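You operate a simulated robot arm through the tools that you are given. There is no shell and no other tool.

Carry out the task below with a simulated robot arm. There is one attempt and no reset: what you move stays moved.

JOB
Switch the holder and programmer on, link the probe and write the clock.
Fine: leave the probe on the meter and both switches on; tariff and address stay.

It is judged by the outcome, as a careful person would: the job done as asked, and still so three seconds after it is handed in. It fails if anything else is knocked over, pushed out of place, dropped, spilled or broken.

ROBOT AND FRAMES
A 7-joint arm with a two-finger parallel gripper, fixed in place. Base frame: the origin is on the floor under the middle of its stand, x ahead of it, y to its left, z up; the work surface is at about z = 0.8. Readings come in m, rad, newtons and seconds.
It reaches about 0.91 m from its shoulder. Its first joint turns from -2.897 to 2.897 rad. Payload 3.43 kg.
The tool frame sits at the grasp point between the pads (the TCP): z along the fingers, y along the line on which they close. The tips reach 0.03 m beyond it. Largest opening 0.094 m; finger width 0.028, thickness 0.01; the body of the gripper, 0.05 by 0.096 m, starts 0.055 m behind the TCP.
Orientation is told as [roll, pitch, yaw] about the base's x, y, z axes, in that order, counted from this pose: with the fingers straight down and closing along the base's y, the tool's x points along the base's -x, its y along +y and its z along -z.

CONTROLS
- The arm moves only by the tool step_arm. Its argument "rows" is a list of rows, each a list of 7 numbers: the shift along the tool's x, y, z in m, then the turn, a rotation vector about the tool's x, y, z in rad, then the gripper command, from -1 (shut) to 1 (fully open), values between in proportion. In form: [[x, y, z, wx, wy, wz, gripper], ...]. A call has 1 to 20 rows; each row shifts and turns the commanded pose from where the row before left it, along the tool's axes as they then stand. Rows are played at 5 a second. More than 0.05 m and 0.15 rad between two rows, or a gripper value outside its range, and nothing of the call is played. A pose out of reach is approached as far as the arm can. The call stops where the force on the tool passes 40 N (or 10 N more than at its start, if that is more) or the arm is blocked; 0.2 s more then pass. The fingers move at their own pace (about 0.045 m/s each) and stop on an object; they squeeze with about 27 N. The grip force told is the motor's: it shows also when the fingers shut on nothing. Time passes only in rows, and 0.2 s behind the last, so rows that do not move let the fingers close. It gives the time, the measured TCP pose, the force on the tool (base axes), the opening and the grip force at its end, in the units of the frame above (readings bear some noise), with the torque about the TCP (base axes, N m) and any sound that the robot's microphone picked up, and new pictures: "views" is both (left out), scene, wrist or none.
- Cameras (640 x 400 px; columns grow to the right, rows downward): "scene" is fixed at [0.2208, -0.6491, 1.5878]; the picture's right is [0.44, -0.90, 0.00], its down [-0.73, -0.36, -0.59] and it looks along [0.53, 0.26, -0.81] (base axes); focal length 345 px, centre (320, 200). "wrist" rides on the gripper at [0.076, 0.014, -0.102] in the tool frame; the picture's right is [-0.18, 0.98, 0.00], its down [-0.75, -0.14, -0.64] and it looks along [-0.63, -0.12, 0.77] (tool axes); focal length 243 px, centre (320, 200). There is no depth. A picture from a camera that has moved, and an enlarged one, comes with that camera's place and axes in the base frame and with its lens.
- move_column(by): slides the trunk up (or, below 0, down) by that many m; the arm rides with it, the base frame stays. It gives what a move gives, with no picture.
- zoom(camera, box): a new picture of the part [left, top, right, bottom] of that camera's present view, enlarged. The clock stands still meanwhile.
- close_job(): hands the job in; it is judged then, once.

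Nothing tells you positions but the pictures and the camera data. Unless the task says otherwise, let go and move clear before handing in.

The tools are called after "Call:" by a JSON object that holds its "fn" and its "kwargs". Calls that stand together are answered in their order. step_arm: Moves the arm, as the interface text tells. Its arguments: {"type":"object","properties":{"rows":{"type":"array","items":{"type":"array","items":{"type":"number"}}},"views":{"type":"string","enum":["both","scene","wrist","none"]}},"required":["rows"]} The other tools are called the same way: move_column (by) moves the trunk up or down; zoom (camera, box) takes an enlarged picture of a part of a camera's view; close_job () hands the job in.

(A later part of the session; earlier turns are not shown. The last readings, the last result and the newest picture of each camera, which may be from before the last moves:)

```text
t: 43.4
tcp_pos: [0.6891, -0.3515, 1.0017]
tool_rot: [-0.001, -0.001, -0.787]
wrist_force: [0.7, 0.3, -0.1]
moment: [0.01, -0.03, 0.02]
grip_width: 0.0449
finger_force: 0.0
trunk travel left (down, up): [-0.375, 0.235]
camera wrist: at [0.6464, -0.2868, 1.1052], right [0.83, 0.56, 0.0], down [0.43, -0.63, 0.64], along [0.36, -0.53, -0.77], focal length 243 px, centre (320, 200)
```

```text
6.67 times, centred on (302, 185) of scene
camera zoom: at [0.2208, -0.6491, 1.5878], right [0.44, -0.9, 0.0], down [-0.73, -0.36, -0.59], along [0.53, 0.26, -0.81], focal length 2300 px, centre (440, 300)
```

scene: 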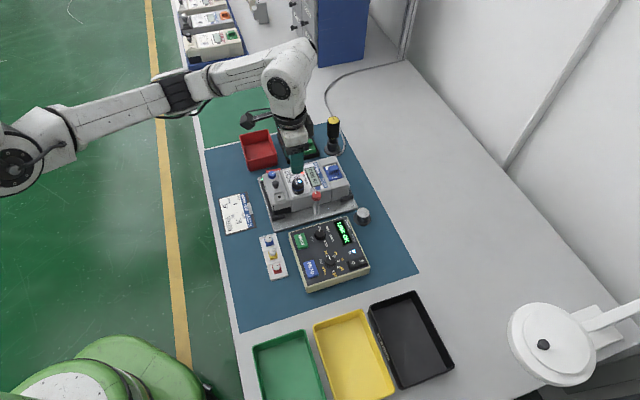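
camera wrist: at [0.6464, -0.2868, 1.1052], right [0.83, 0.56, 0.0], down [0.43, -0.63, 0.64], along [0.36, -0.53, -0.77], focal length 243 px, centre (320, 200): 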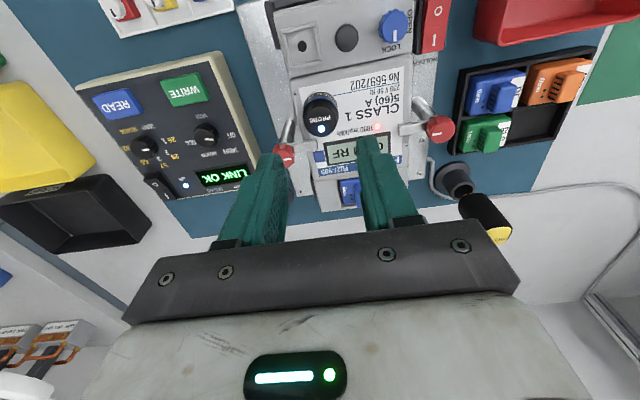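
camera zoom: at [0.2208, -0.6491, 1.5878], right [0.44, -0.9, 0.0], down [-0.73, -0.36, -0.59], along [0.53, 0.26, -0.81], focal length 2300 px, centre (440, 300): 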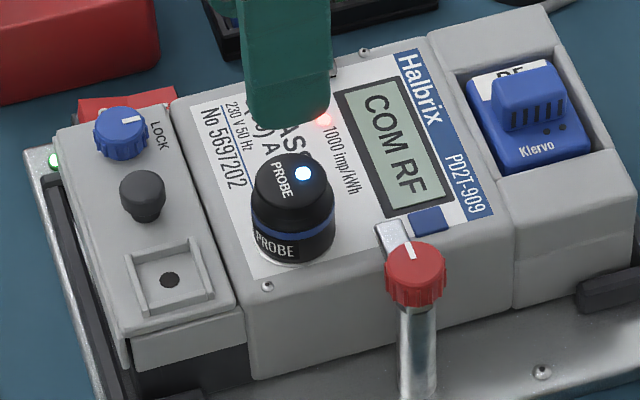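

The probe stands upright on the port with LINK OK. Next is the MODE knob, so I'll move over it for a close look.

Call:
{"fn": "step_arm", "kwargs": {"rows": [[0.0005, -0.0337, 0, 0, 0, 0, 0.1], [0.0005, -0.0337, 0, 0, 0, 0, 0.3], [0.0005, -0.0337, 0, 0, 0, 0, 0.3], [0.0005, -0.0337, 0, 0, 0, 0, 0.3], [0, 0, 0.02, 0, 0, 0, 0.3], [0, 0, 0, 0, 0, 0, 0.3]], "views": "both"}}

Call:
{"fn": "zoom", "kwargs": {"camera": "wrist", "box": [240, 60, 400, 185]}}

Call:
{"fn": "zoom", "kwargs": {"camera": "scene", "box": [288, 215, 352, 265]}}

```text
t: 44.8
tcp_pos: [0.5921, -0.4447, 0.9823]
tool_rot: [-0.001, 0.0, -0.789]
wrist_force: [0.8, -0.1, 0.7]
moment: [-0.01, 0.02, -0.01]
grip_width: 0.061
finger_force: 0.1
trunk travel left (down, up): [-0.375, 0.235]
camera wrist: at [0.5489, -0.3799, 1.0844], right [0.83, 0.56, 0.0], down [0.43, -0.63, 0.64], along [0.36, -0.53, -0.77], focal length 243 px, centre (320, 200)
```

scene: 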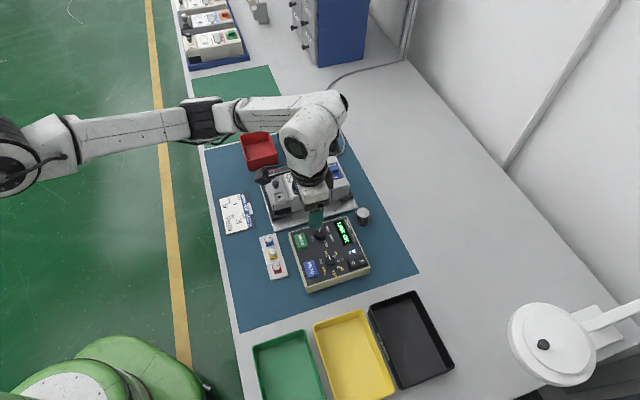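
wrist: 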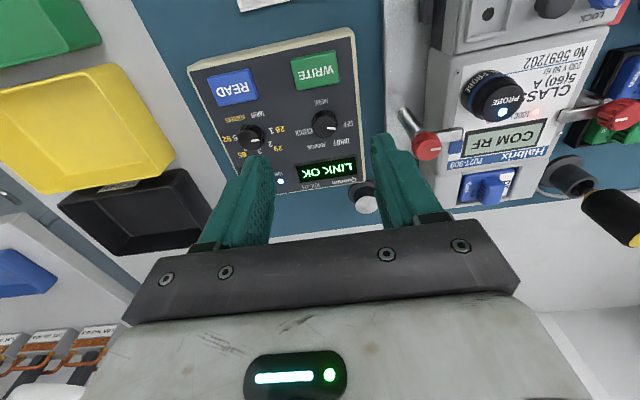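

```text
3.20 times, centred on (320, 122) of wrist
camera zoom: at [0.5489, -0.3799, 1.0844], right [0.83, 0.56, 0.0], down [0.43, -0.63, 0.64], along [0.36, -0.53, -0.77], focal length 776 px, centre (320, 448)
```

zoom: 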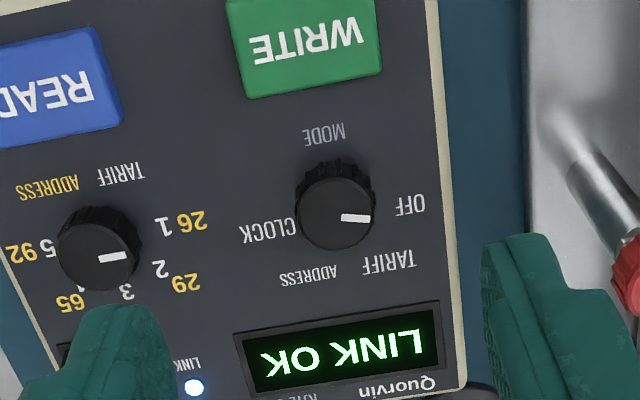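

```text
8.00 times, centred on (320, 240) of scene
camera zoom: at [0.2208, -0.6491, 1.5878], right [0.44, -0.9, 0.0], down [-0.73, -0.36, -0.59], along [0.53, 0.26, -0.81], focal length 2760 px, centre (320, -120)
```

zoom: 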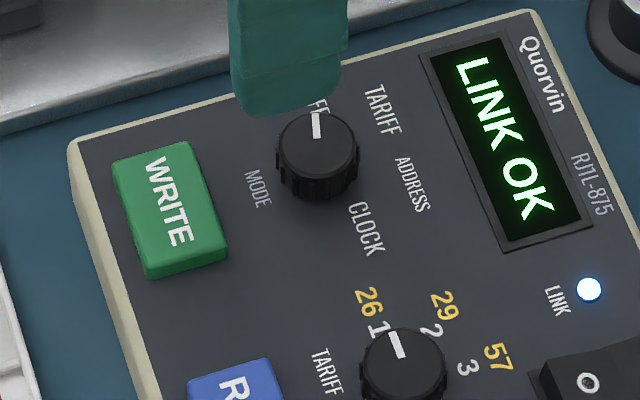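

The labels run OFF (about -75°), TARIFF, ADDRESS, CLOCK (about +75°) clockwise, with the knob at about (0.6085, -0.458) and its top at z ≈ 0.857. I'll centre above it and pre-turn the gripper the other way so one stroke can cover the travel.

Call:
{"fn": "step_arm", "kwargs": {"rows": [[-0.0105, 0.0012, 0, 0, 0, 0, 0], [-0.0105, 0.0011, 0, 0, 0, 0, -0.1], [0, 0, 0, 0, 0, -0.131, -0.19], [0, 0, 0, 0, 0, -0.131, -0.19], [0, 0, 0, 0, 0, -0.131, -0.19], [0, 0, 0, 0, 0, -0.131, -0.19], [0, 0, 0, 0, 0, -0.131, -0.19], [0, 0, 0, 0, 0, -0.131, -0.19], [0, 0, 0, 0, 0, -0.131, -0.19], [0, 0, 0, 0, 0, -0.131, -0.19], [0, 0, 0, 0, 0, -0.131, -0.19], [0, 0, 0, 0, 0, -0.131, -0.19], [0, 0, 0, 0, 0, 0, -0.19]], "views": "both"}}

Call:
{"fn": "zoom", "kwargs": {"camera": "wrist", "box": [240, 60, 400, 185]}}

Call:
{"fn": "zoom", "kwargs": {"camera": "scene", "box": [270, 165, 370, 265]}}

```text
t: 47.6
tcp_pos: [0.6091, -0.459, 0.9826]
tool_rot: [-0.001, 0.0, 0.526]
wrist_force: [-0.3, -0.3, 0.6]
moment: [-0.01, 0.03, -0.03]
grip_width: 0.0381
finger_force: 0.2
trunk travel left (down, up): [-0.375, 0.235]
camera wrist: at [0.5365, -0.484, 1.0851], right [-0.33, 0.94, 0.0], down [0.72, 0.26, 0.64], along [0.61, 0.21, -0.77], focal length 243 px, centre (320, 200)
```

scene: 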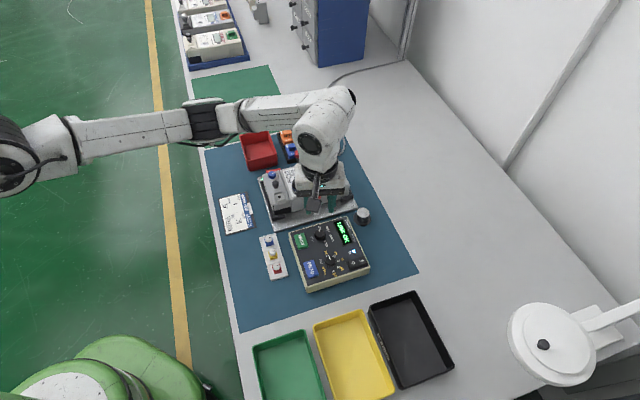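
wrist: 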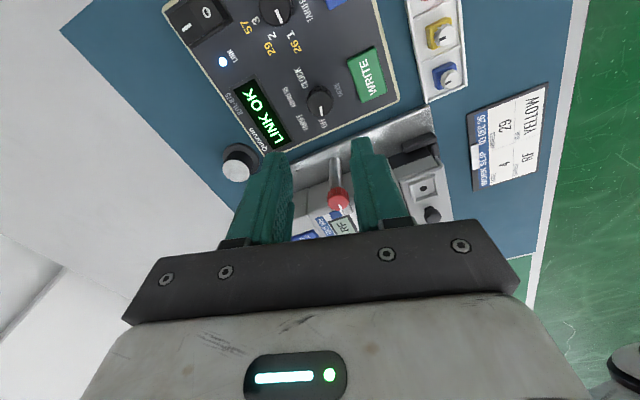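

```text
3.20 times, centred on (320, 122) of wrist
camera zoom: at [0.5365, -0.484, 1.0851], right [-0.33, 0.94, 0.0], down [0.72, 0.26, 0.64], along [0.61, 0.21, -0.77], focal length 776 px, centre (320, 448)
```

zoom: 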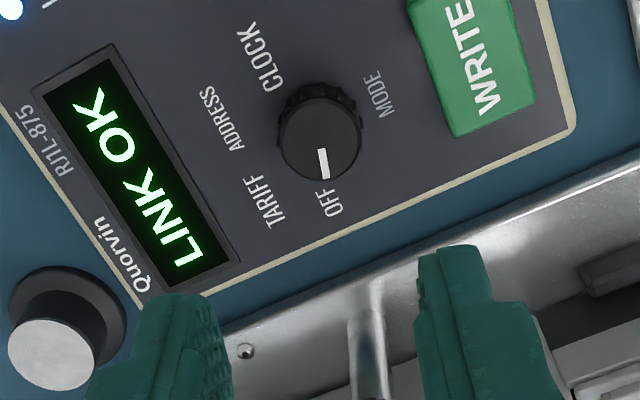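

```text
4.00 times, centred on (320, 215) of scene
camera zoom: at [0.2208, -0.6491, 1.5878], right [0.44, -0.9, 0.0], down [-0.73, -0.36, -0.59], along [0.53, 0.26, -0.81], focal length 1380 px, centre (320, 140)
```

zoom: 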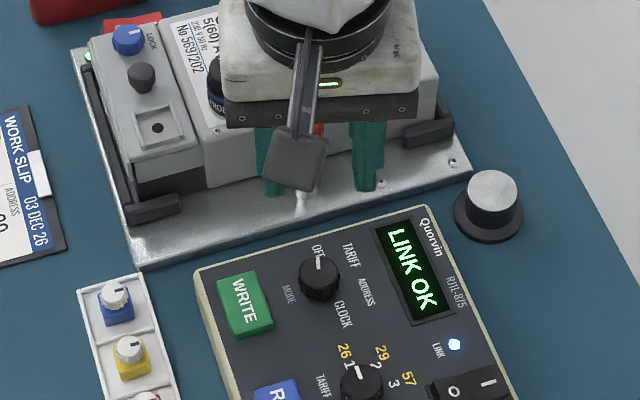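

The knob is centred under the tool to within 1 mm, and its pointer sits 75° left of the panel's upward direction, matching OFF. I'll descend around it with the fingers just wider than the knob.

Call:
{"fn": "step_arm", "kwargs": {"rows": [[0, 0, 0.03, 0, 0, 0, -0.19], [0, 0, 0.03, 0, 0, 0, -0.19], [0, 0, 0.02, 0, 0, 0, -0.19], [0, 0, 0.008, 0, 0, 0, -0.19], [0, 0, 0, 0, 0, 0, -0.19]], "views": "both"}}

Call:
{"fn": "zoom", "kwargs": {"camera": "wrist", "box": [240, 60, 400, 185]}}

Call:
{"fn": "zoom", "kwargs": {"camera": "scene", "box": [280, 190, 360, 260]}}

```text
t: 48.8
tcp_pos: [0.6061, -0.459, 0.8942]
tool_rot: [0.0, -0.001, 0.523]
wrist_force: [-1.1, 0.6, -0.1]
moment: [0.01, -0.03, 0.0]
grip_width: 0.0382
finger_force: 0.0
trunk travel left (down, up): [-0.375, 0.235]
camera wrist: at [0.5355, -0.4842, 0.9967], right [-0.33, 0.94, 0.0], down [0.72, 0.26, 0.64], along [0.61, 0.21, -0.77], focal length 243 px, centre (320, 200)
```

scene: 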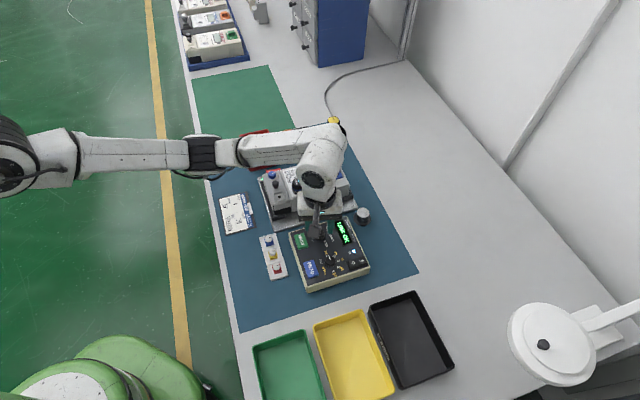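
wrist: 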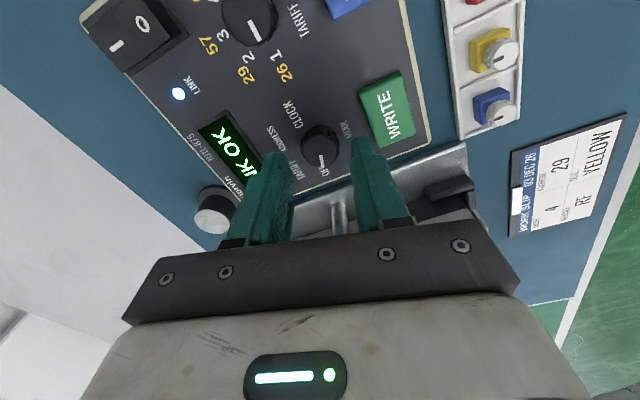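

```text
3.20 times, centred on (320, 122) of wrist
camera zoom: at [0.5355, -0.4842, 0.9967], right [-0.33, 0.94, 0.0], down [0.72, 0.26, 0.64], along [0.61, 0.21, -0.77], focal length 776 px, centre (320, 448)
```

zoom: 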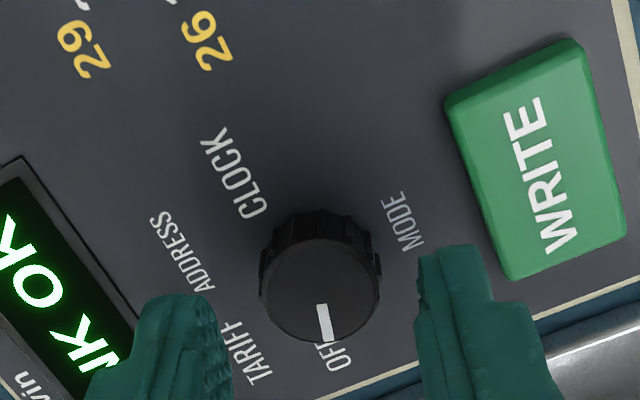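

```text
5.71 times, centred on (320, 225) of scene
camera zoom: at [0.2208, -0.6491, 1.5878], right [0.44, -0.9, 0.0], down [-0.73, -0.36, -0.59], along [0.53, 0.26, -0.81], focal length 1972 px, centre (320, 57)
```

zoom: 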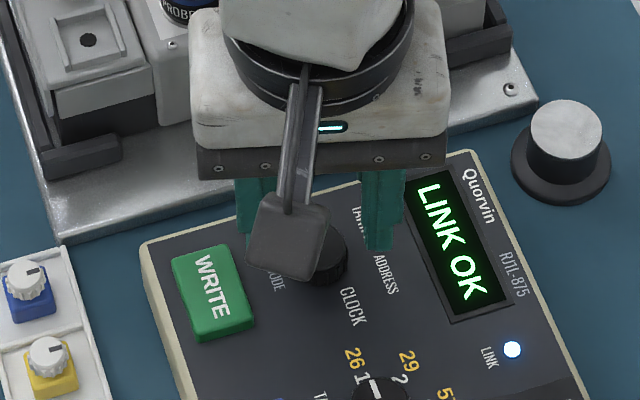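

The knob is centred between the fingers, and the nearer finger clears WRITE by about 4 mm. I'll narrow slightly, lower to the panel and close on the knob.

Call:
{"fn": "step_arm", "kwargs": {"rows": [[0, 0, 0.004, 0, 0, 0, -0.28], [0, 0, 0.005, 0, 0, 0, -0.28], [0, 0, 0.004, 0, 0, 0, -0.28], [0, 0, 0.003, 0, 0, 0, -0.28], [0, 0, 0, 0, 0, 0, -0.28]], "views": "wrist"}}

Call:
{"fn": "zoom", "kwargs": {"camera": "wrist", "box": [240, 60, 400, 185]}}

```text
t: 50.0
tcp_pos: [0.6087, -0.4576, 0.8793]
tool_rot: [0.0, 0.0, 0.524]
wrist_force: [0.0, 0.1, 0.7]
moment: [0.03, 0.03, 0.02]
grip_width: 0.034
finger_force: 0.1
trunk travel left (down, up): [-0.375, 0.235]
camera wrist: at [0.5365, -0.4836, 0.9819], right [-0.33, 0.94, 0.0], down [0.72, 0.26, 0.64], along [0.61, 0.21, -0.77], focal length 243 px, centre (320, 200)
```

wrist: 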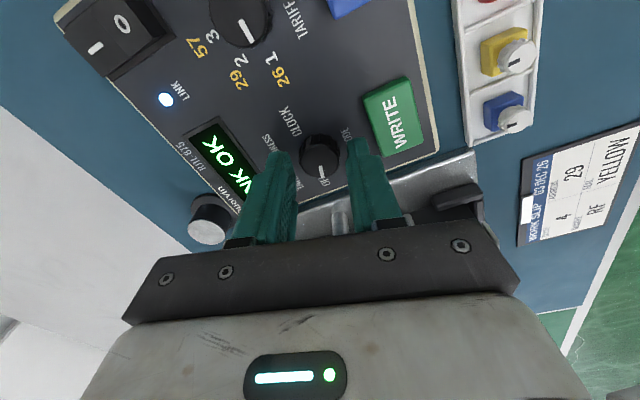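

```text
3.20 times, centred on (320, 122) of wrist
camera zoom: at [0.5365, -0.4836, 0.9819], right [-0.33, 0.94, 0.0], down [0.72, 0.26, 0.64], along [0.61, 0.21, -0.77], focal length 776 px, centre (320, 448)
```

zoom: 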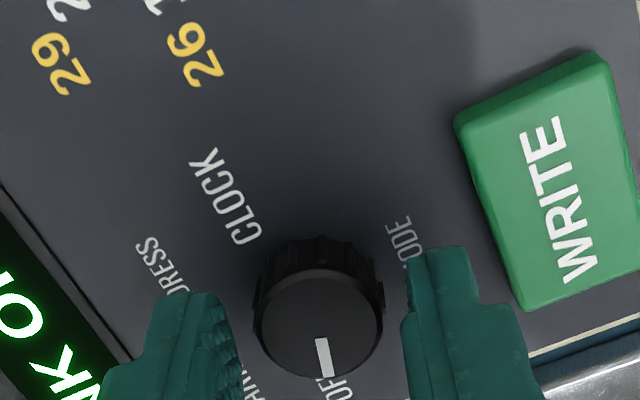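

Call:
{"fn": "step_arm", "kwargs": {"rows": [[0, 0, 0.0015, 0, 0, 0, -0.28], [0, 0, 0.0015, 0, 0, 0, -0.28], [0, 0, 0, 0, 0, 0, -0.4], [0, 0, 0, 0, 0, 0, -0.6], [0, 0, 0, 0, 0, 0, -1], [0, 0, 0, 0, 0, 0, -1]], "views": "wrist"}}

Call:
{"fn": "zoom", "kwargs": {"camera": "wrist", "box": [240, 80, 400, 205]}}

```text
t: 51.4
tcp_pos: [0.6093, -0.457, 0.8761]
tool_rot: [-0.002, -0.001, 0.523]
wrist_force: [-1.7, 1.3, -2.8]
moment: [-0.3, 0.04, 0.0]
grip_width: 0.0235
finger_force: 45.0
trunk travel left (down, up): [-0.375, 0.235]
camera wrist: at [0.5366, -0.4835, 0.9784], right [-0.33, 0.94, 0.0], down [0.72, 0.25, 0.64], along [0.61, 0.21, -0.77], focal length 243 px, centre (320, 200)
```

wrist: 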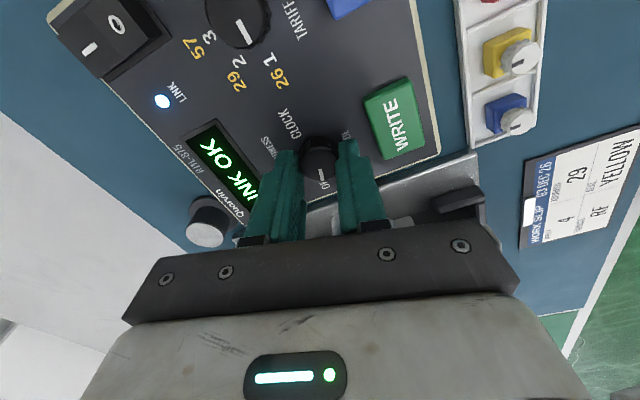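

```text
3.20 times, centred on (320, 142) of wrist
camera zoom: at [0.5366, -0.4835, 0.9784], right [-0.33, 0.94, 0.0], down [0.72, 0.25, 0.64], along [0.61, 0.21, -0.77], focal length 776 px, centre (320, 384)
```

zoom: 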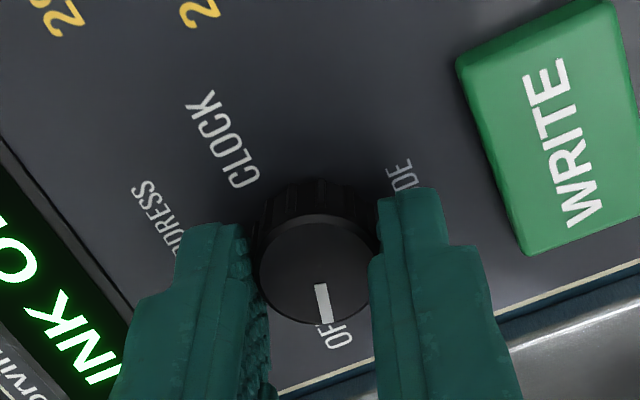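

The fingers hold the knob. I'll turn it clockwise about 52° first and check how it responds.

Call:
{"fn": "step_arm", "kwargs": {"rows": [[0, 0, 0, 0, 0, 0.1, -1], [0, 0, 0, 0, 0, 0.131, -1], [0, 0, 0, 0, 0, 0.131, -1], [0, 0, 0, 0, 0, 0.131, -1], [0, 0, 0, 0, 0, 0.131, -1], [0, 0, 0, 0, 0, 0.131, -1], [0, 0, 0, 0, 0, 0.118, -1], [0, 0, 0, 0, 0, 0, -1]], "views": "both"}}

Call:
{"fn": "zoom", "kwargs": {"camera": "wrist", "box": [240, 80, 400, 205]}}

Call:
{"fn": "zoom", "kwargs": {"camera": "scene", "box": [280, 190, 360, 260]}}

```text
t: 53.2
tcp_pos: [0.6086, -0.4593, 0.8763]
tool_rot: [-0.003, -0.002, -0.352]
wrist_force: [8.1, -24.7, 1.5]
moment: [-0.14, 0.16, 0.04]
grip_width: 0.0236
finger_force: 45.9
trunk travel left (down, up): [-0.375, 0.235]
camera wrist: at [0.5429, -0.419, 0.9782], right [0.51, 0.86, 0.0], down [0.66, -0.39, 0.64], along [0.55, -0.33, -0.76], focal length 243 px, centre (320, 200)
```

scene: 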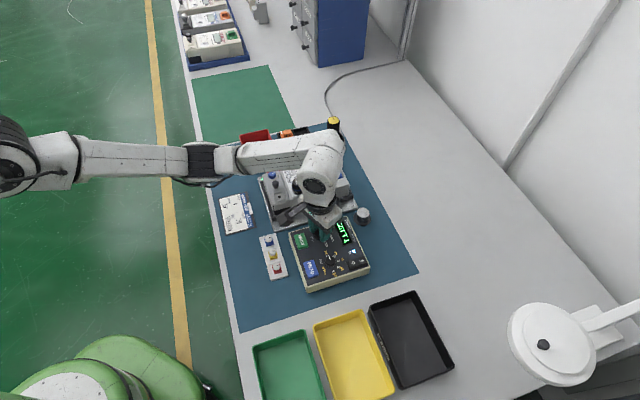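
wrist: 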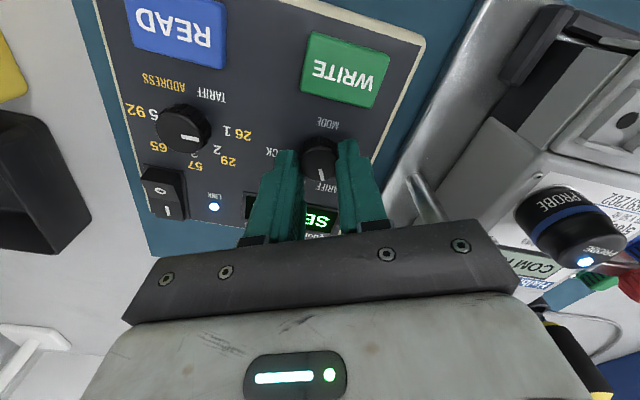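

```text
3.20 times, centred on (320, 142) of wrist
camera zoom: at [0.5429, -0.419, 0.9782], right [0.51, 0.86, 0.0], down [0.66, -0.39, 0.64], along [0.55, -0.33, -0.76], focal length 776 px, centre (320, 384)
```

zoom: 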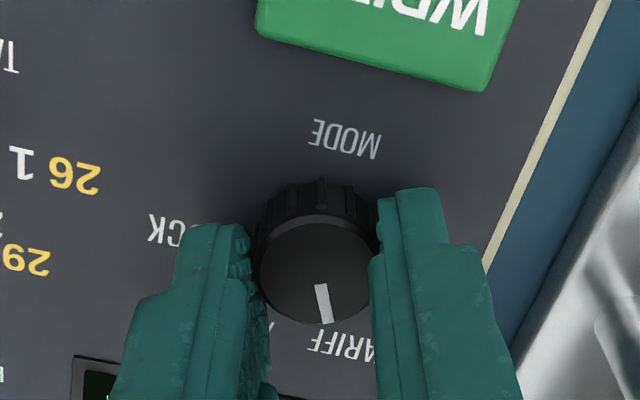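

```text
5.71 times, centred on (320, 225) of scene
camera zoom: at [0.2208, -0.6491, 1.5878], right [0.44, -0.9, 0.0], down [-0.73, -0.36, -0.59], along [0.53, 0.26, -0.81], focal length 1972 px, centre (320, 57)
```

zoom: 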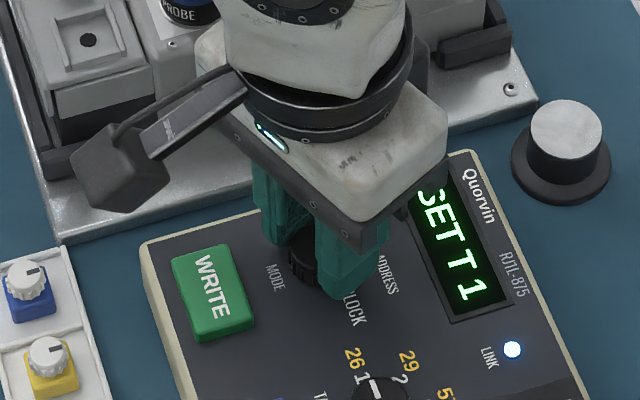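

The knob turned with the gripper and the display shows SET T 1 (TARIFF position). There is a 26 N side load, so I'll shift 1 mm along the push to relieve it before continuing.

Call:
{"fn": "step_arm", "kwargs": {"rows": [[-0.0006, -0.0008, 0, 0, 0, 0, -1], [0, 0, 0, 0, 0, 0, -1]], "views": "none"}}

```text
t: 53.8
tcp_pos: [0.6093, -0.4608, 0.8775]
tool_rot: [-0.002, -0.002, -0.351]
wrist_force: [3.6, -17.7, 3.3]
moment: [-0.67, -1.42, 0.0]
grip_width: 0.0238
finger_force: 45.0
trunk travel left (down, up): [-0.375, 0.235]
```

Call:
{"fn": "step_arm", "kwargs": {"rows": [[-0.0006, -0.0009, 0, 0, 0, 0, -1], [-0.0005, -0.0008, 0, 0, 0, 0, -1], [0, 0, 0, 0, 0, 0, -1]], "views": "none"}}

```text
t: 54.6
tcp_pos: [0.6082, -0.4598, 0.8761]
tool_rot: [0.002, 0.003, -0.349]
wrist_force: [-3.0, 2.9, 11.2]
moment: [-0.16, 0.03, 0.0]
grip_width: 0.0234
finger_force: 45.2
trunk travel left (down, up): [-0.375, 0.235]
```

The side load is gone. I'll reopen slightly, re-centre on the knob (about 2 mm along the finger direction), raise 1 mm and re-grip.

Call:
{"fn": "step_arm", "kwargs": {"rows": [[0, 0, 0, 0, 0, 0, -0.4], [0, 0, 0, 0, 0, 0, -0.28], [0.0022, 0, -0.001, 0, 0, 0, -0.28], [0, 0, 0, 0, 0, 0, -0.28]], "views": "wrist"}}

Call:
{"fn": "zoom", "kwargs": {"camera": "wrist", "box": [240, 80, 400, 205]}}

```text
t: 55.6
tcp_pos: [0.6081, -0.4597, 0.8764]
tool_rot: [0.0, 0.0, -0.349]
wrist_force: [0.5, 0.4, 0.4]
moment: [0.0, 0.01, 0.0]
grip_width: 0.0339
finger_force: 0.0
trunk travel left (down, up): [-0.375, 0.235]
camera wrist: at [0.5413, -0.4199, 0.9787], right [0.51, 0.86, 0.0], down [0.66, -0.39, 0.64], along [0.55, -0.33, -0.77], focal length 243 px, centre (320, 200)
```

wrist: 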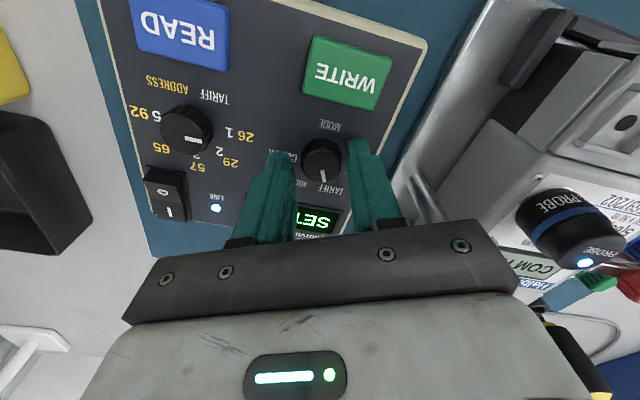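

```text
3.20 times, centred on (320, 142) of wrist
camera zoom: at [0.5413, -0.4199, 0.9787], right [0.51, 0.86, 0.0], down [0.66, -0.39, 0.64], along [0.55, -0.33, -0.77], focal length 776 px, centre (320, 384)
```

zoom: 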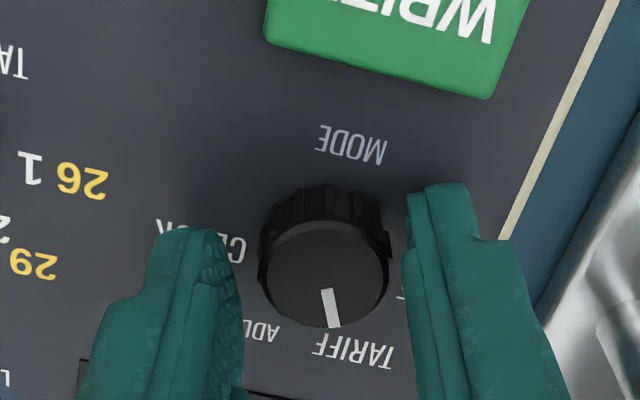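

The knob sits about 1–1.5 mm from the tool axis. I'll nudge onto it, close, and turn another 50°.

Call:
{"fn": "step_arm", "kwargs": {"rows": [[0.0007, 0.0012, 0, 0, 0, 0, -0.28], [0, 0, 0, 0, 0, 0, -0.5], [0, 0, 0, 0, 0, 0, -1], [0, 0, 0, 0, 0, 0, -1], [0, 0, 0, 0, 0, 0.1, -1], [0, 0, 0, 0, 0, 0.13, -1], [0, 0, 0, 0, 0, 0.13, -1], [0, 0, 0, 0, 0, 0.13, -1], [0, 0, 0, 0, 0, 0.13, -1], [0, 0, 0, 0, 0, 0.13, -1], [0, 0, 0, 0, 0, 0.123, -1], [0, 0, 0, 0, 0, 0, -1]], "views": "both"}}

Call:
{"fn": "zoom", "kwargs": {"camera": "wrist", "box": [240, 80, 400, 205]}}

Call:
{"fn": "zoom", "kwargs": {"camera": "scene", "box": [280, 190, 360, 260]}}

```text
t: 58.2
tcp_pos: [0.6064, -0.458, 0.8764]
tool_rot: [0.0, 0.002, -1.224]
wrist_force: [-3.2, 9.1, 5.2]
moment: [0.62, 0.01, -0.04]
grip_width: 0.0236
finger_force: 45.0
trunk travel left (down, up): [-0.375, 0.235]
camera wrist: at [0.5956, -0.3816, 0.9789], right [0.99, 0.16, 0.0], down [0.12, -0.76, 0.64], along [0.1, -0.63, -0.77], focal length 243 px, centre (320, 200)
```

scene: 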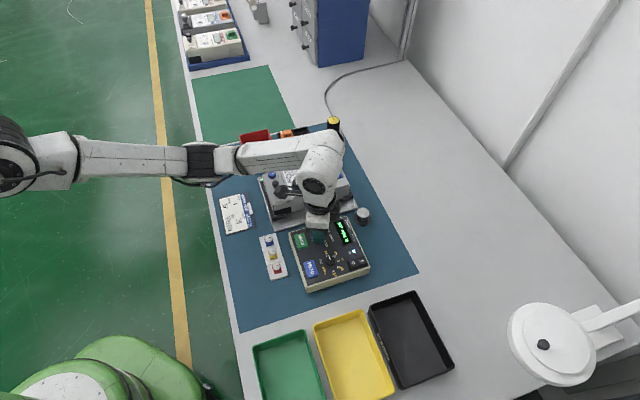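
wrist: 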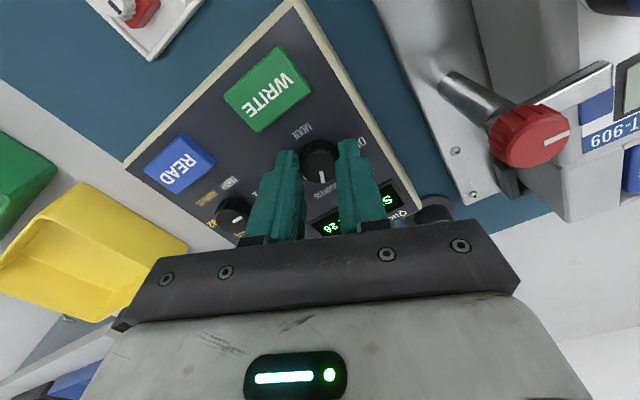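

```text
3.20 times, centred on (320, 142) of wrist
camera zoom: at [0.5956, -0.3816, 0.9789], right [0.99, 0.16, 0.0], down [0.12, -0.76, 0.64], along [0.1, -0.63, -0.77], focal length 776 px, centre (320, 384)
```

zoom: 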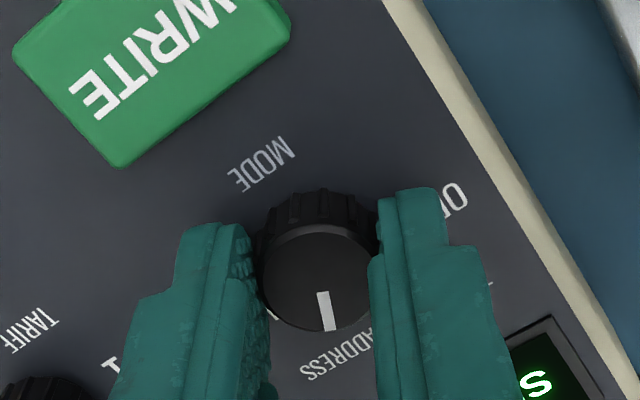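

```text
5.71 times, centred on (320, 225) of scene
camera zoom: at [0.2208, -0.6491, 1.5878], right [0.44, -0.9, 0.0], down [-0.73, -0.36, -0.59], along [0.53, 0.26, -0.81], focal length 1972 px, centre (320, 57)
```

zoom: 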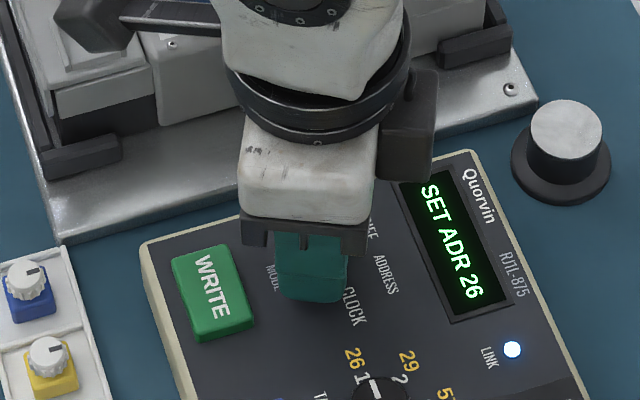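

The display shows SET ADR 26 (ADDRESS position) with only about 10 N of side load. I'll turn the last 50° to CLOCK.

Call:
{"fn": "step_arm", "kwargs": {"rows": [[0, 0, 0, 0, 0, 0.1, -1], [0, 0, 0, 0, 0, 0.13, -1], [0, 0, 0, 0, 0, 0.13, -1], [0, 0, 0, 0, 0, 0.13, -1], [0, 0, 0, 0, 0, 0.13, -1], [0, 0, 0, 0, 0, 0.13, -1], [0, 0, 0, 0, 0, 0.123, -1], [0, 0, 0, 0, 0, 0, -1]], "views": "both"}}

Call:
{"fn": "zoom", "kwargs": {"camera": "wrist", "box": [240, 80, 400, 205]}}

Call:
{"fn": "zoom", "kwargs": {"camera": "scene", "box": [280, 180, 360, 260]}}

```text
t: 60.0
tcp_pos: [0.6077, -0.4581, 0.8753]
tool_rot: [-0.002, 0.003, -2.096]
wrist_force: [1.1, 12.4, -16.6]
moment: [0.58, -0.52, 0.16]
grip_width: 0.0238
finger_force: 45.2
trunk travel left (down, up): [-0.375, 0.235]
camera wrist: at [0.6592, -0.3995, 0.9789], right [0.76, -0.65, 0.0], down [-0.5, -0.58, 0.64], along [-0.42, -0.49, -0.77], focal length 243 px, centre (320, 200)
```

scene: 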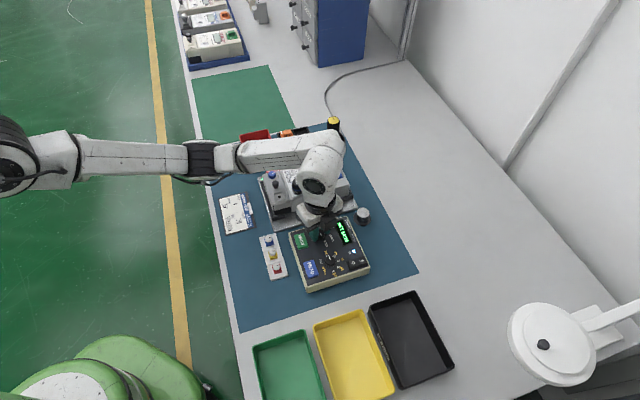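
wrist: 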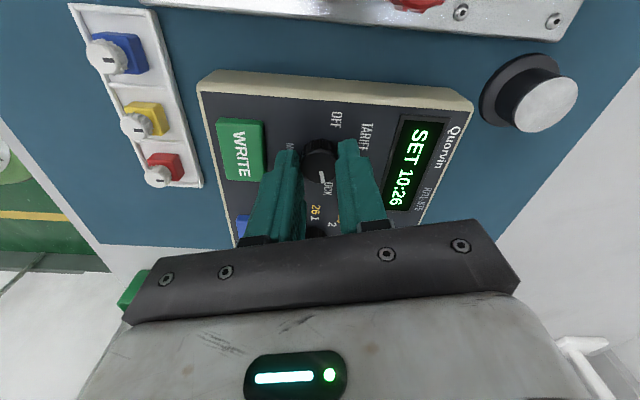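

```text
3.20 times, centred on (320, 142) of wrist
camera zoom: at [0.6592, -0.3995, 0.9789], right [0.76, -0.65, 0.0], down [-0.5, -0.58, 0.64], along [-0.42, -0.49, -0.77], focal length 776 px, centre (320, 384)
```

zoom: 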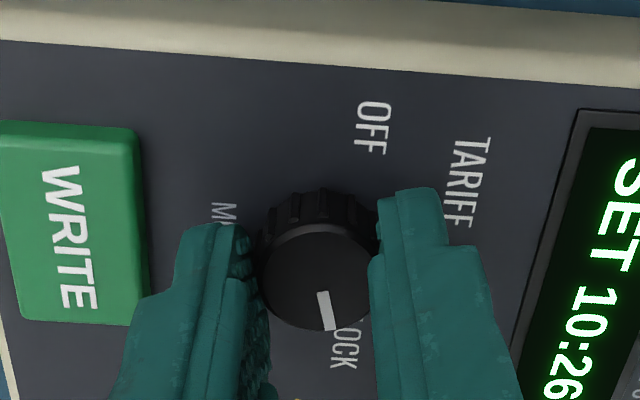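

```text
5.00 times, centred on (320, 220) of scene
camera zoom: at [0.2208, -0.6491, 1.5878], right [0.44, -0.9, 0.0], down [-0.73, -0.36, -0.59], along [0.53, 0.26, -0.81], focal length 1725 px, centre (320, 100)
```

zoom: 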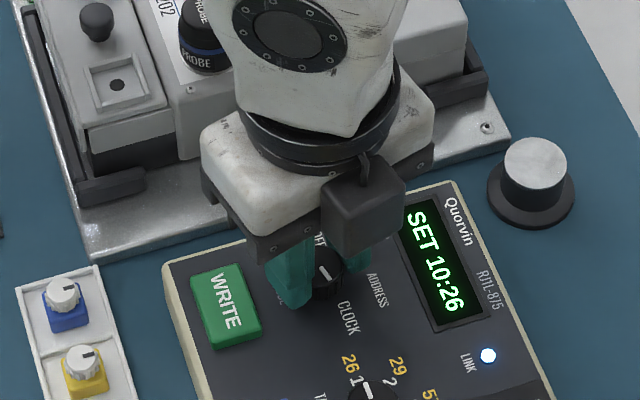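

The display shows SET 10:26 with the pointer at CLOCK. I'll release the knob with a small opening to stay clear of WRITE, and rise.

Call:
{"fn": "step_arm", "kwargs": {"rows": [[0, 0, 0, 0, 0, 0, -0.45], [0, 0, 0, 0, 0, 0, -0.3], [0, 0, 0, 0, 0, 0, -0.28], [0, 0, -0.005, 0, 0, 0, -0.28], [0, 0, -0.015, 0, 0, 0, -0.28], [0, 0, -0.03, 0, 0, 0, -0.28], [0, 0, -0.03, 0, 0, 0, -0.28], [0, 0, -0.03, 0, 0, 0, -0.28], [0, 0, 0, 0, 0, 0, -0.28]], "views": "both"}}

Call:
{"fn": "zoom", "kwargs": {"camera": "scene", "box": [270, 165, 370, 265]}}

Call:
{"fn": "zoom", "kwargs": {"camera": "wrist", "box": [240, 60, 400, 185]}}

```text
t: 62.0
tcp_pos: [0.6058, -0.4601, 0.9882]
tool_rot: [0.001, 0.0, -2.094]
wrist_force: [0.6, 0.3, 0.3]
moment: [0.0, 0.0, -0.02]
grip_width: 0.034
finger_force: 0.1
trunk travel left (down, up): [-0.375, 0.235]
camera wrist: at [0.6579, -0.4005, 1.0905], right [0.76, -0.65, 0.0], down [-0.5, -0.58, 0.64], along [-0.42, -0.49, -0.77], focal length 243 px, centre (320, 200)
```

scene: 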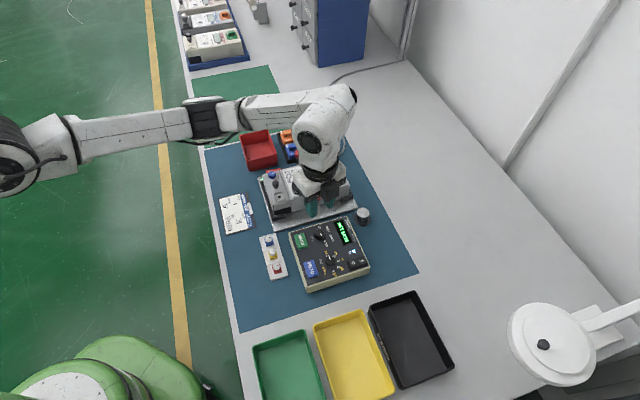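
wrist: 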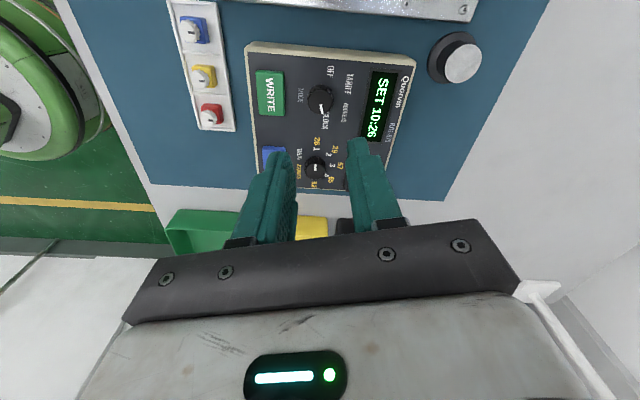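

```text
4.00 times, centred on (320, 215) of scene
camera zoom: at [0.2208, -0.6491, 1.5878], right [0.44, -0.9, 0.0], down [-0.73, -0.36, -0.59], along [0.53, 0.26, -0.81], focal length 1380 px, centre (320, 140)
```

zoom: 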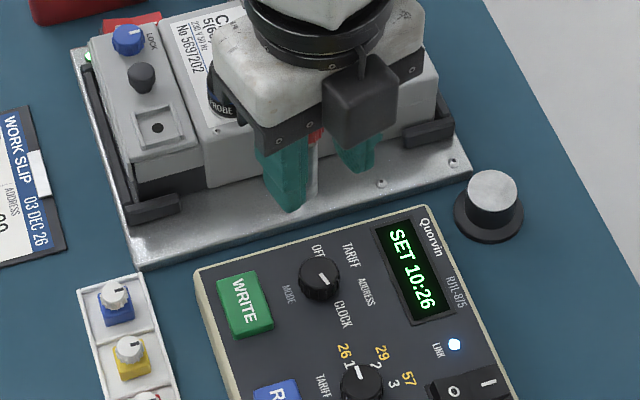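

```text
3.20 times, centred on (320, 122) of wrist
camera zoom: at [0.6579, -0.4005, 1.0905], right [0.76, -0.65, 0.0], down [-0.5, -0.58, 0.64], along [-0.42, -0.49, -0.77], focal length 776 px, centre (320, 448)
```

zoom: 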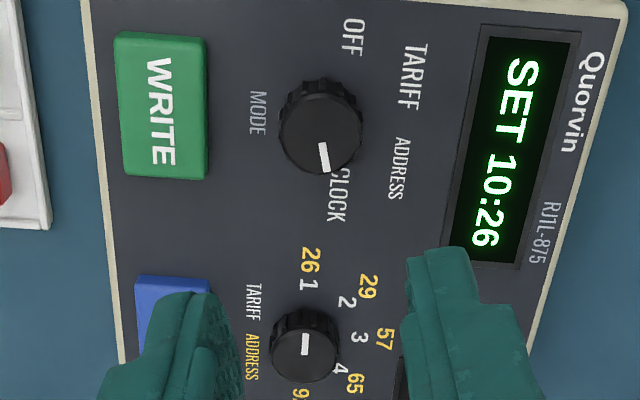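

The knob is at CLOCK, the selector is untouched and the link is on. Next I'll close the gripper and hover above WRITE.

Call:
{"fn": "step_arm", "kwargs": {"rows": [[0.0055, -0.0147, 0, 0, 0, 0, -1], [0.0055, -0.0147, 0, 0, 0, 0, -1], [0.0054, -0.0146, 0, 0, 0, 0, -1], [0, 0, 0.03, 0, 0, 0, -1], [0, 0, 0.025, 0, 0, 0, -1], [0, 0, 0, 0, 0, 0, -1]], "views": "both"}}

Call:
{"fn": "zoom", "kwargs": {"camera": "wrist", "box": [240, 60, 400, 185]}}

Call:
{"fn": "zoom", "kwargs": {"camera": "scene", "box": [270, 180, 370, 280]}}

```text
t: 63.4
tcp_pos: [0.5773, -0.4225, 0.9316]
tool_rot: [0.0, 0.0, -2.096]
wrist_force: [-0.2, -0.8, -0.1]
moment: [-0.04, 0.01, 0.03]
grip_width: 0.0
finger_force: 26.8
trunk travel left (down, up): [-0.375, 0.235]
camera wrist: at [0.6286, -0.3639, 1.0344], right [0.76, -0.65, 0.0], down [-0.5, -0.58, 0.64], along [-0.42, -0.49, -0.77], focal length 243 px, centre (320, 200)
```

scene: 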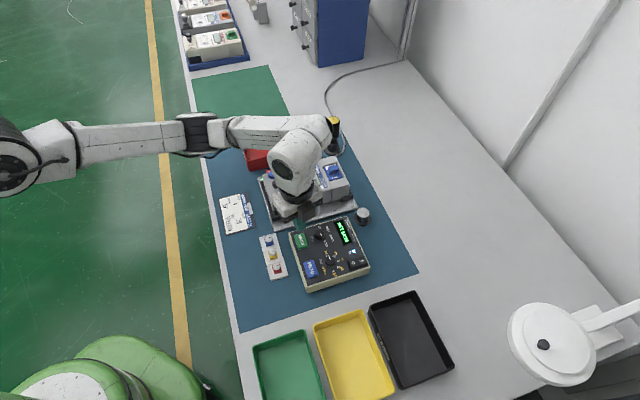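
wrist: 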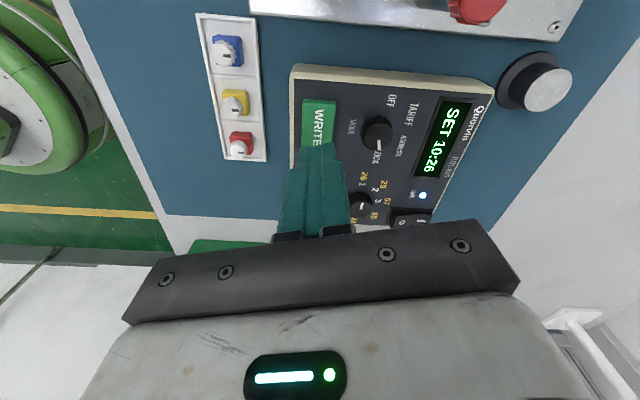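

```text
3.20 times, centred on (320, 122) of wrist
camera zoom: at [0.6286, -0.3639, 1.0344], right [0.76, -0.65, 0.0], down [-0.5, -0.58, 0.64], along [-0.42, -0.49, -0.77], focal length 776 px, centre (320, 448)
```

zoom: 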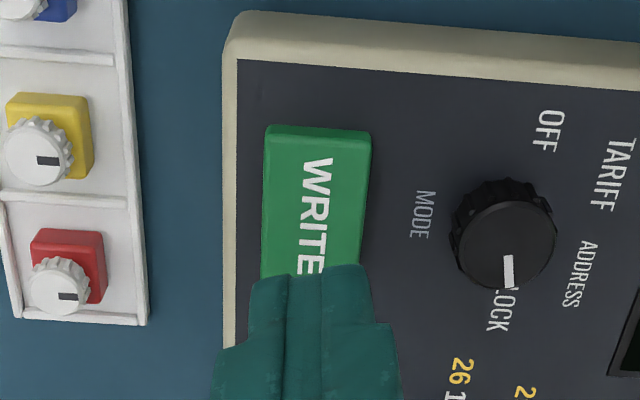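

```text
4.00 times, centred on (320, 230) of scene
camera zoom: at [0.2208, -0.6491, 1.5878], right [0.44, -0.9, 0.0], down [-0.73, -0.36, -0.59], along [0.53, 0.26, -0.81], focal length 1380 px, centre (320, 80)
```

zoom: 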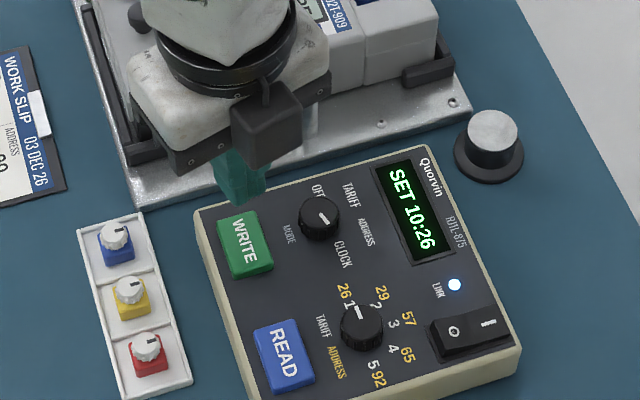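

The tips are centred above WRITE. I'll lower to just above it, then press in small steps.

Call:
{"fn": "step_arm", "kwargs": {"rows": [[0, 0, 0.02, 0, 0, 0, -1], [0, 0, 0.015, 0, 0, 0, -1], [0, 0, 0.005, 0, 0, 0, -1], [0, 0, 0, 0, 0, 0, -1]], "views": "wrist"}}

Call:
{"fn": "step_arm", "kwargs": {"rows": [[0, 0, 0.002, 0, 0, 0, -1], [0, 0, 0.002, 0, 0, 0, -1], [0, 0, 0, 0, 0, 0, -1]], "views": "wrist"}}

```text
t: 64.4
tcp_pos: [0.5781, -0.4231, 0.893]
tool_rot: [0.0, 0.001, -2.095]
wrist_force: [0.0, -0.4, 0.9]
moment: [0.02, 0.01, -0.02]
grip_width: 0.0002
finger_force: 26.7
trunk travel left (down, up): [-0.375, 0.235]
camera wrist: at [0.6286, -0.3639, 0.995], right [0.76, -0.65, 0.0], down [-0.5, -0.58, 0.64], along [-0.42, -0.49, -0.77], focal length 243 px, centre (320, 200)
```

wrist: 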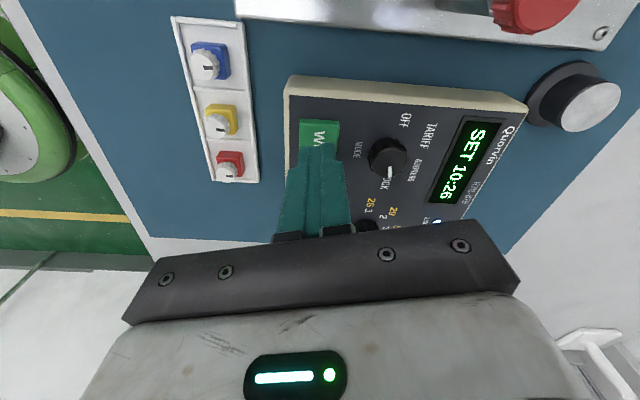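

```text
t: 65.2
tcp_pos: [0.5768, -0.4229, 0.8885]
tool_rot: [0.0, 0.0, -2.095]
wrist_force: [0.1, 0.4, -0.9]
moment: [-0.01, 0.03, 0.0]
grip_width: 0.0
finger_force: 26.8
trunk travel left (down, up): [-0.375, 0.235]
camera wrist: at [0.6287, -0.3641, 0.9907], right [0.76, -0.65, 0.0], down [-0.5, -0.58, 0.64], along [-0.42, -0.49, -0.77], focal length 243 px, centre (320, 200)
```

wrist: 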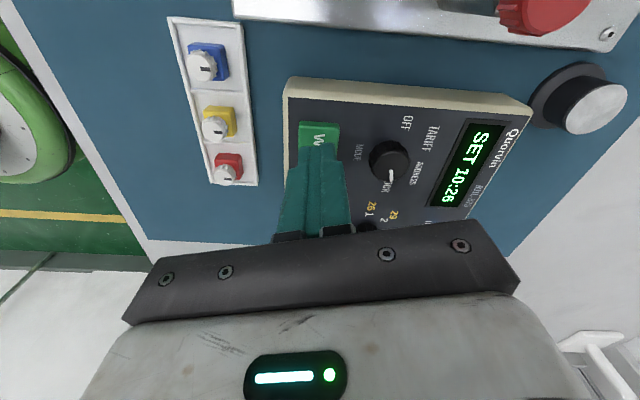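

Tip is at about z = 0.858 with no contact yet. I'll continue pressing in 1 mm steps.

Call:
{"fn": "step_arm", "kwargs": {"rows": [[0, 0, 0.002, 0, 0, 0, -1], [0, 0, 0.0015, 0, 0, 0, -1], [0, 0, 0.001, 0, 0, 0, -1], [0, 0, 0, 0, 0, 0, -1]], "views": "wrist"}}

```text
t: 66.2
tcp_pos: [0.5763, -0.4226, 0.8844]
tool_rot: [0.001, 0.001, -2.097]
wrist_force: [0.4, 0.0, 0.0]
moment: [-0.02, 0.0, 0.01]
grip_width: 0.0
finger_force: 27.5
trunk travel left (down, up): [-0.375, 0.235]
camera wrist: at [0.6284, -0.364, 0.986], right [0.76, -0.65, 0.0], down [-0.5, -0.58, 0.64], along [-0.42, -0.49, -0.77], focal length 243 px, centre (320, 200)
```

wrist: 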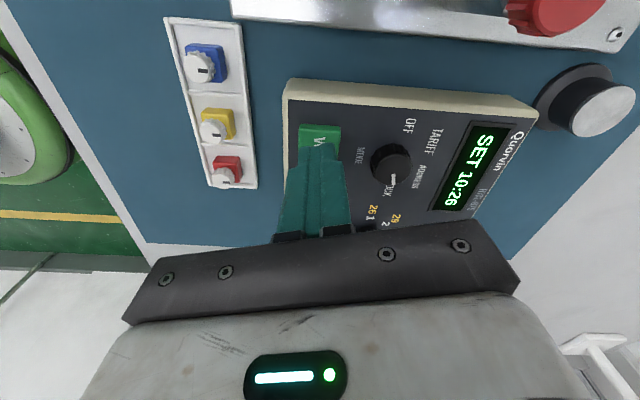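

Call:
{"fn": "step_arm", "kwargs": {"rows": [[0, 0, 0.0015, 0, 0, 0, -1], [0, 0, 0.001, 0, 0, 0, -1], [0, 0, 0.001, 0, 0, 0, -1], [0, 0, 0, 0, 0, 0, -1]], "views": "wrist"}}

```text
t: 67.2
tcp_pos: [0.5766, -0.423, 0.88]
tool_rot: [0.001, 0.0, -2.095]
wrist_force: [0.0, 0.6, 0.5]
moment: [0.02, -0.01, 0.02]
grip_width: 0.0
finger_force: 27.7
trunk travel left (down, up): [-0.375, 0.235]
camera wrist: at [0.6285, -0.3639, 0.9824], right [0.76, -0.65, 0.0], down [-0.5, -0.58, 0.64], along [-0.42, -0.49, -0.77], focal length 243 px, centre (320, 200)
```

wrist: 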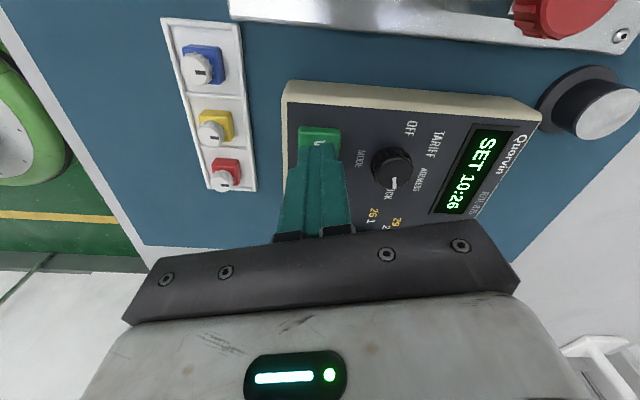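

Call:
{"fn": "step_arm", "kwargs": {"rows": [[0, 0, 0.001, 0, 0, 0, -1], [0, 0, 0.001, 0, 0, 0, -1], [0, 0, 0.001, 0, 0, 0, -1], [0, 0, 0, 0, 0, 0, -1]], "views": "wrist"}}

```text
t: 68.2
tcp_pos: [0.5773, -0.4242, 0.8767]
tool_rot: [0.001, 0.0, -2.095]
wrist_force: [-0.4, 1.9, 1.9]
moment: [0.0, -0.01, -0.03]
grip_width: 0.0
finger_force: 27.5
trunk travel left (down, up): [-0.375, 0.235]
camera wrist: at [0.6288, -0.3639, 0.9792], right [0.76, -0.65, 0.0], down [-0.5, -0.58, 0.64], along [-0.42, -0.49, -0.77], focal length 243 px, centre (320, 200)
```

wrist: 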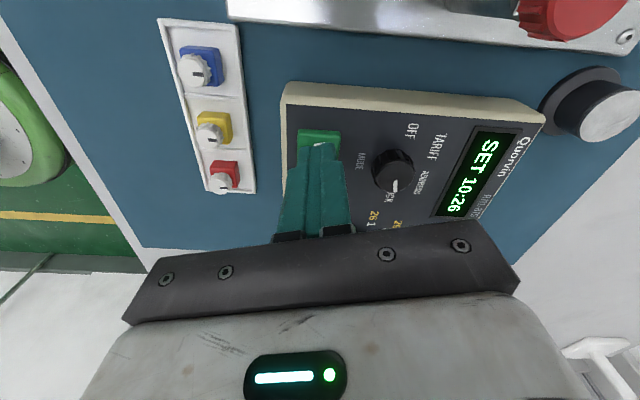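

Force is starting to rise (about 2 N), so I'm touching the button. I'll press a little further.

Call:
{"fn": "step_arm", "kwargs": {"rows": [[0, 0, 0.001, 0, 0, 0, -1], [0, 0, 0.001, 0, 0, 0, -1], [0, 0, 0.001, 0, 0, 0, -1]], "views": "wrist"}}

```text
t: 69.0
tcp_pos: [0.5776, -0.423, 0.8747]
tool_rot: [0.0, -0.002, -2.095]
wrist_force: [-1.7, -1.6, 6.1]
moment: [0.01, 0.03, 0.05]
grip_width: 0.0
finger_force: 26.9
trunk travel left (down, up): [-0.375, 0.235]
heard: click
camera wrist: at [0.6284, -0.3635, 0.9766], right [0.76, -0.65, 0.0], down [-0.5, -0.58, 0.64], along [-0.42, -0.49, -0.77], focal length 243 px, centre (320, 200)
```

wrist: 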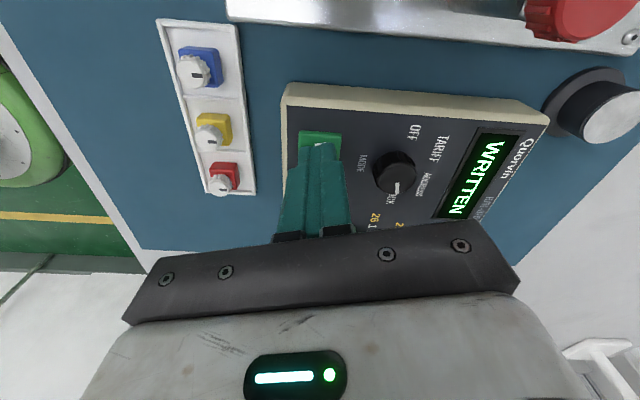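

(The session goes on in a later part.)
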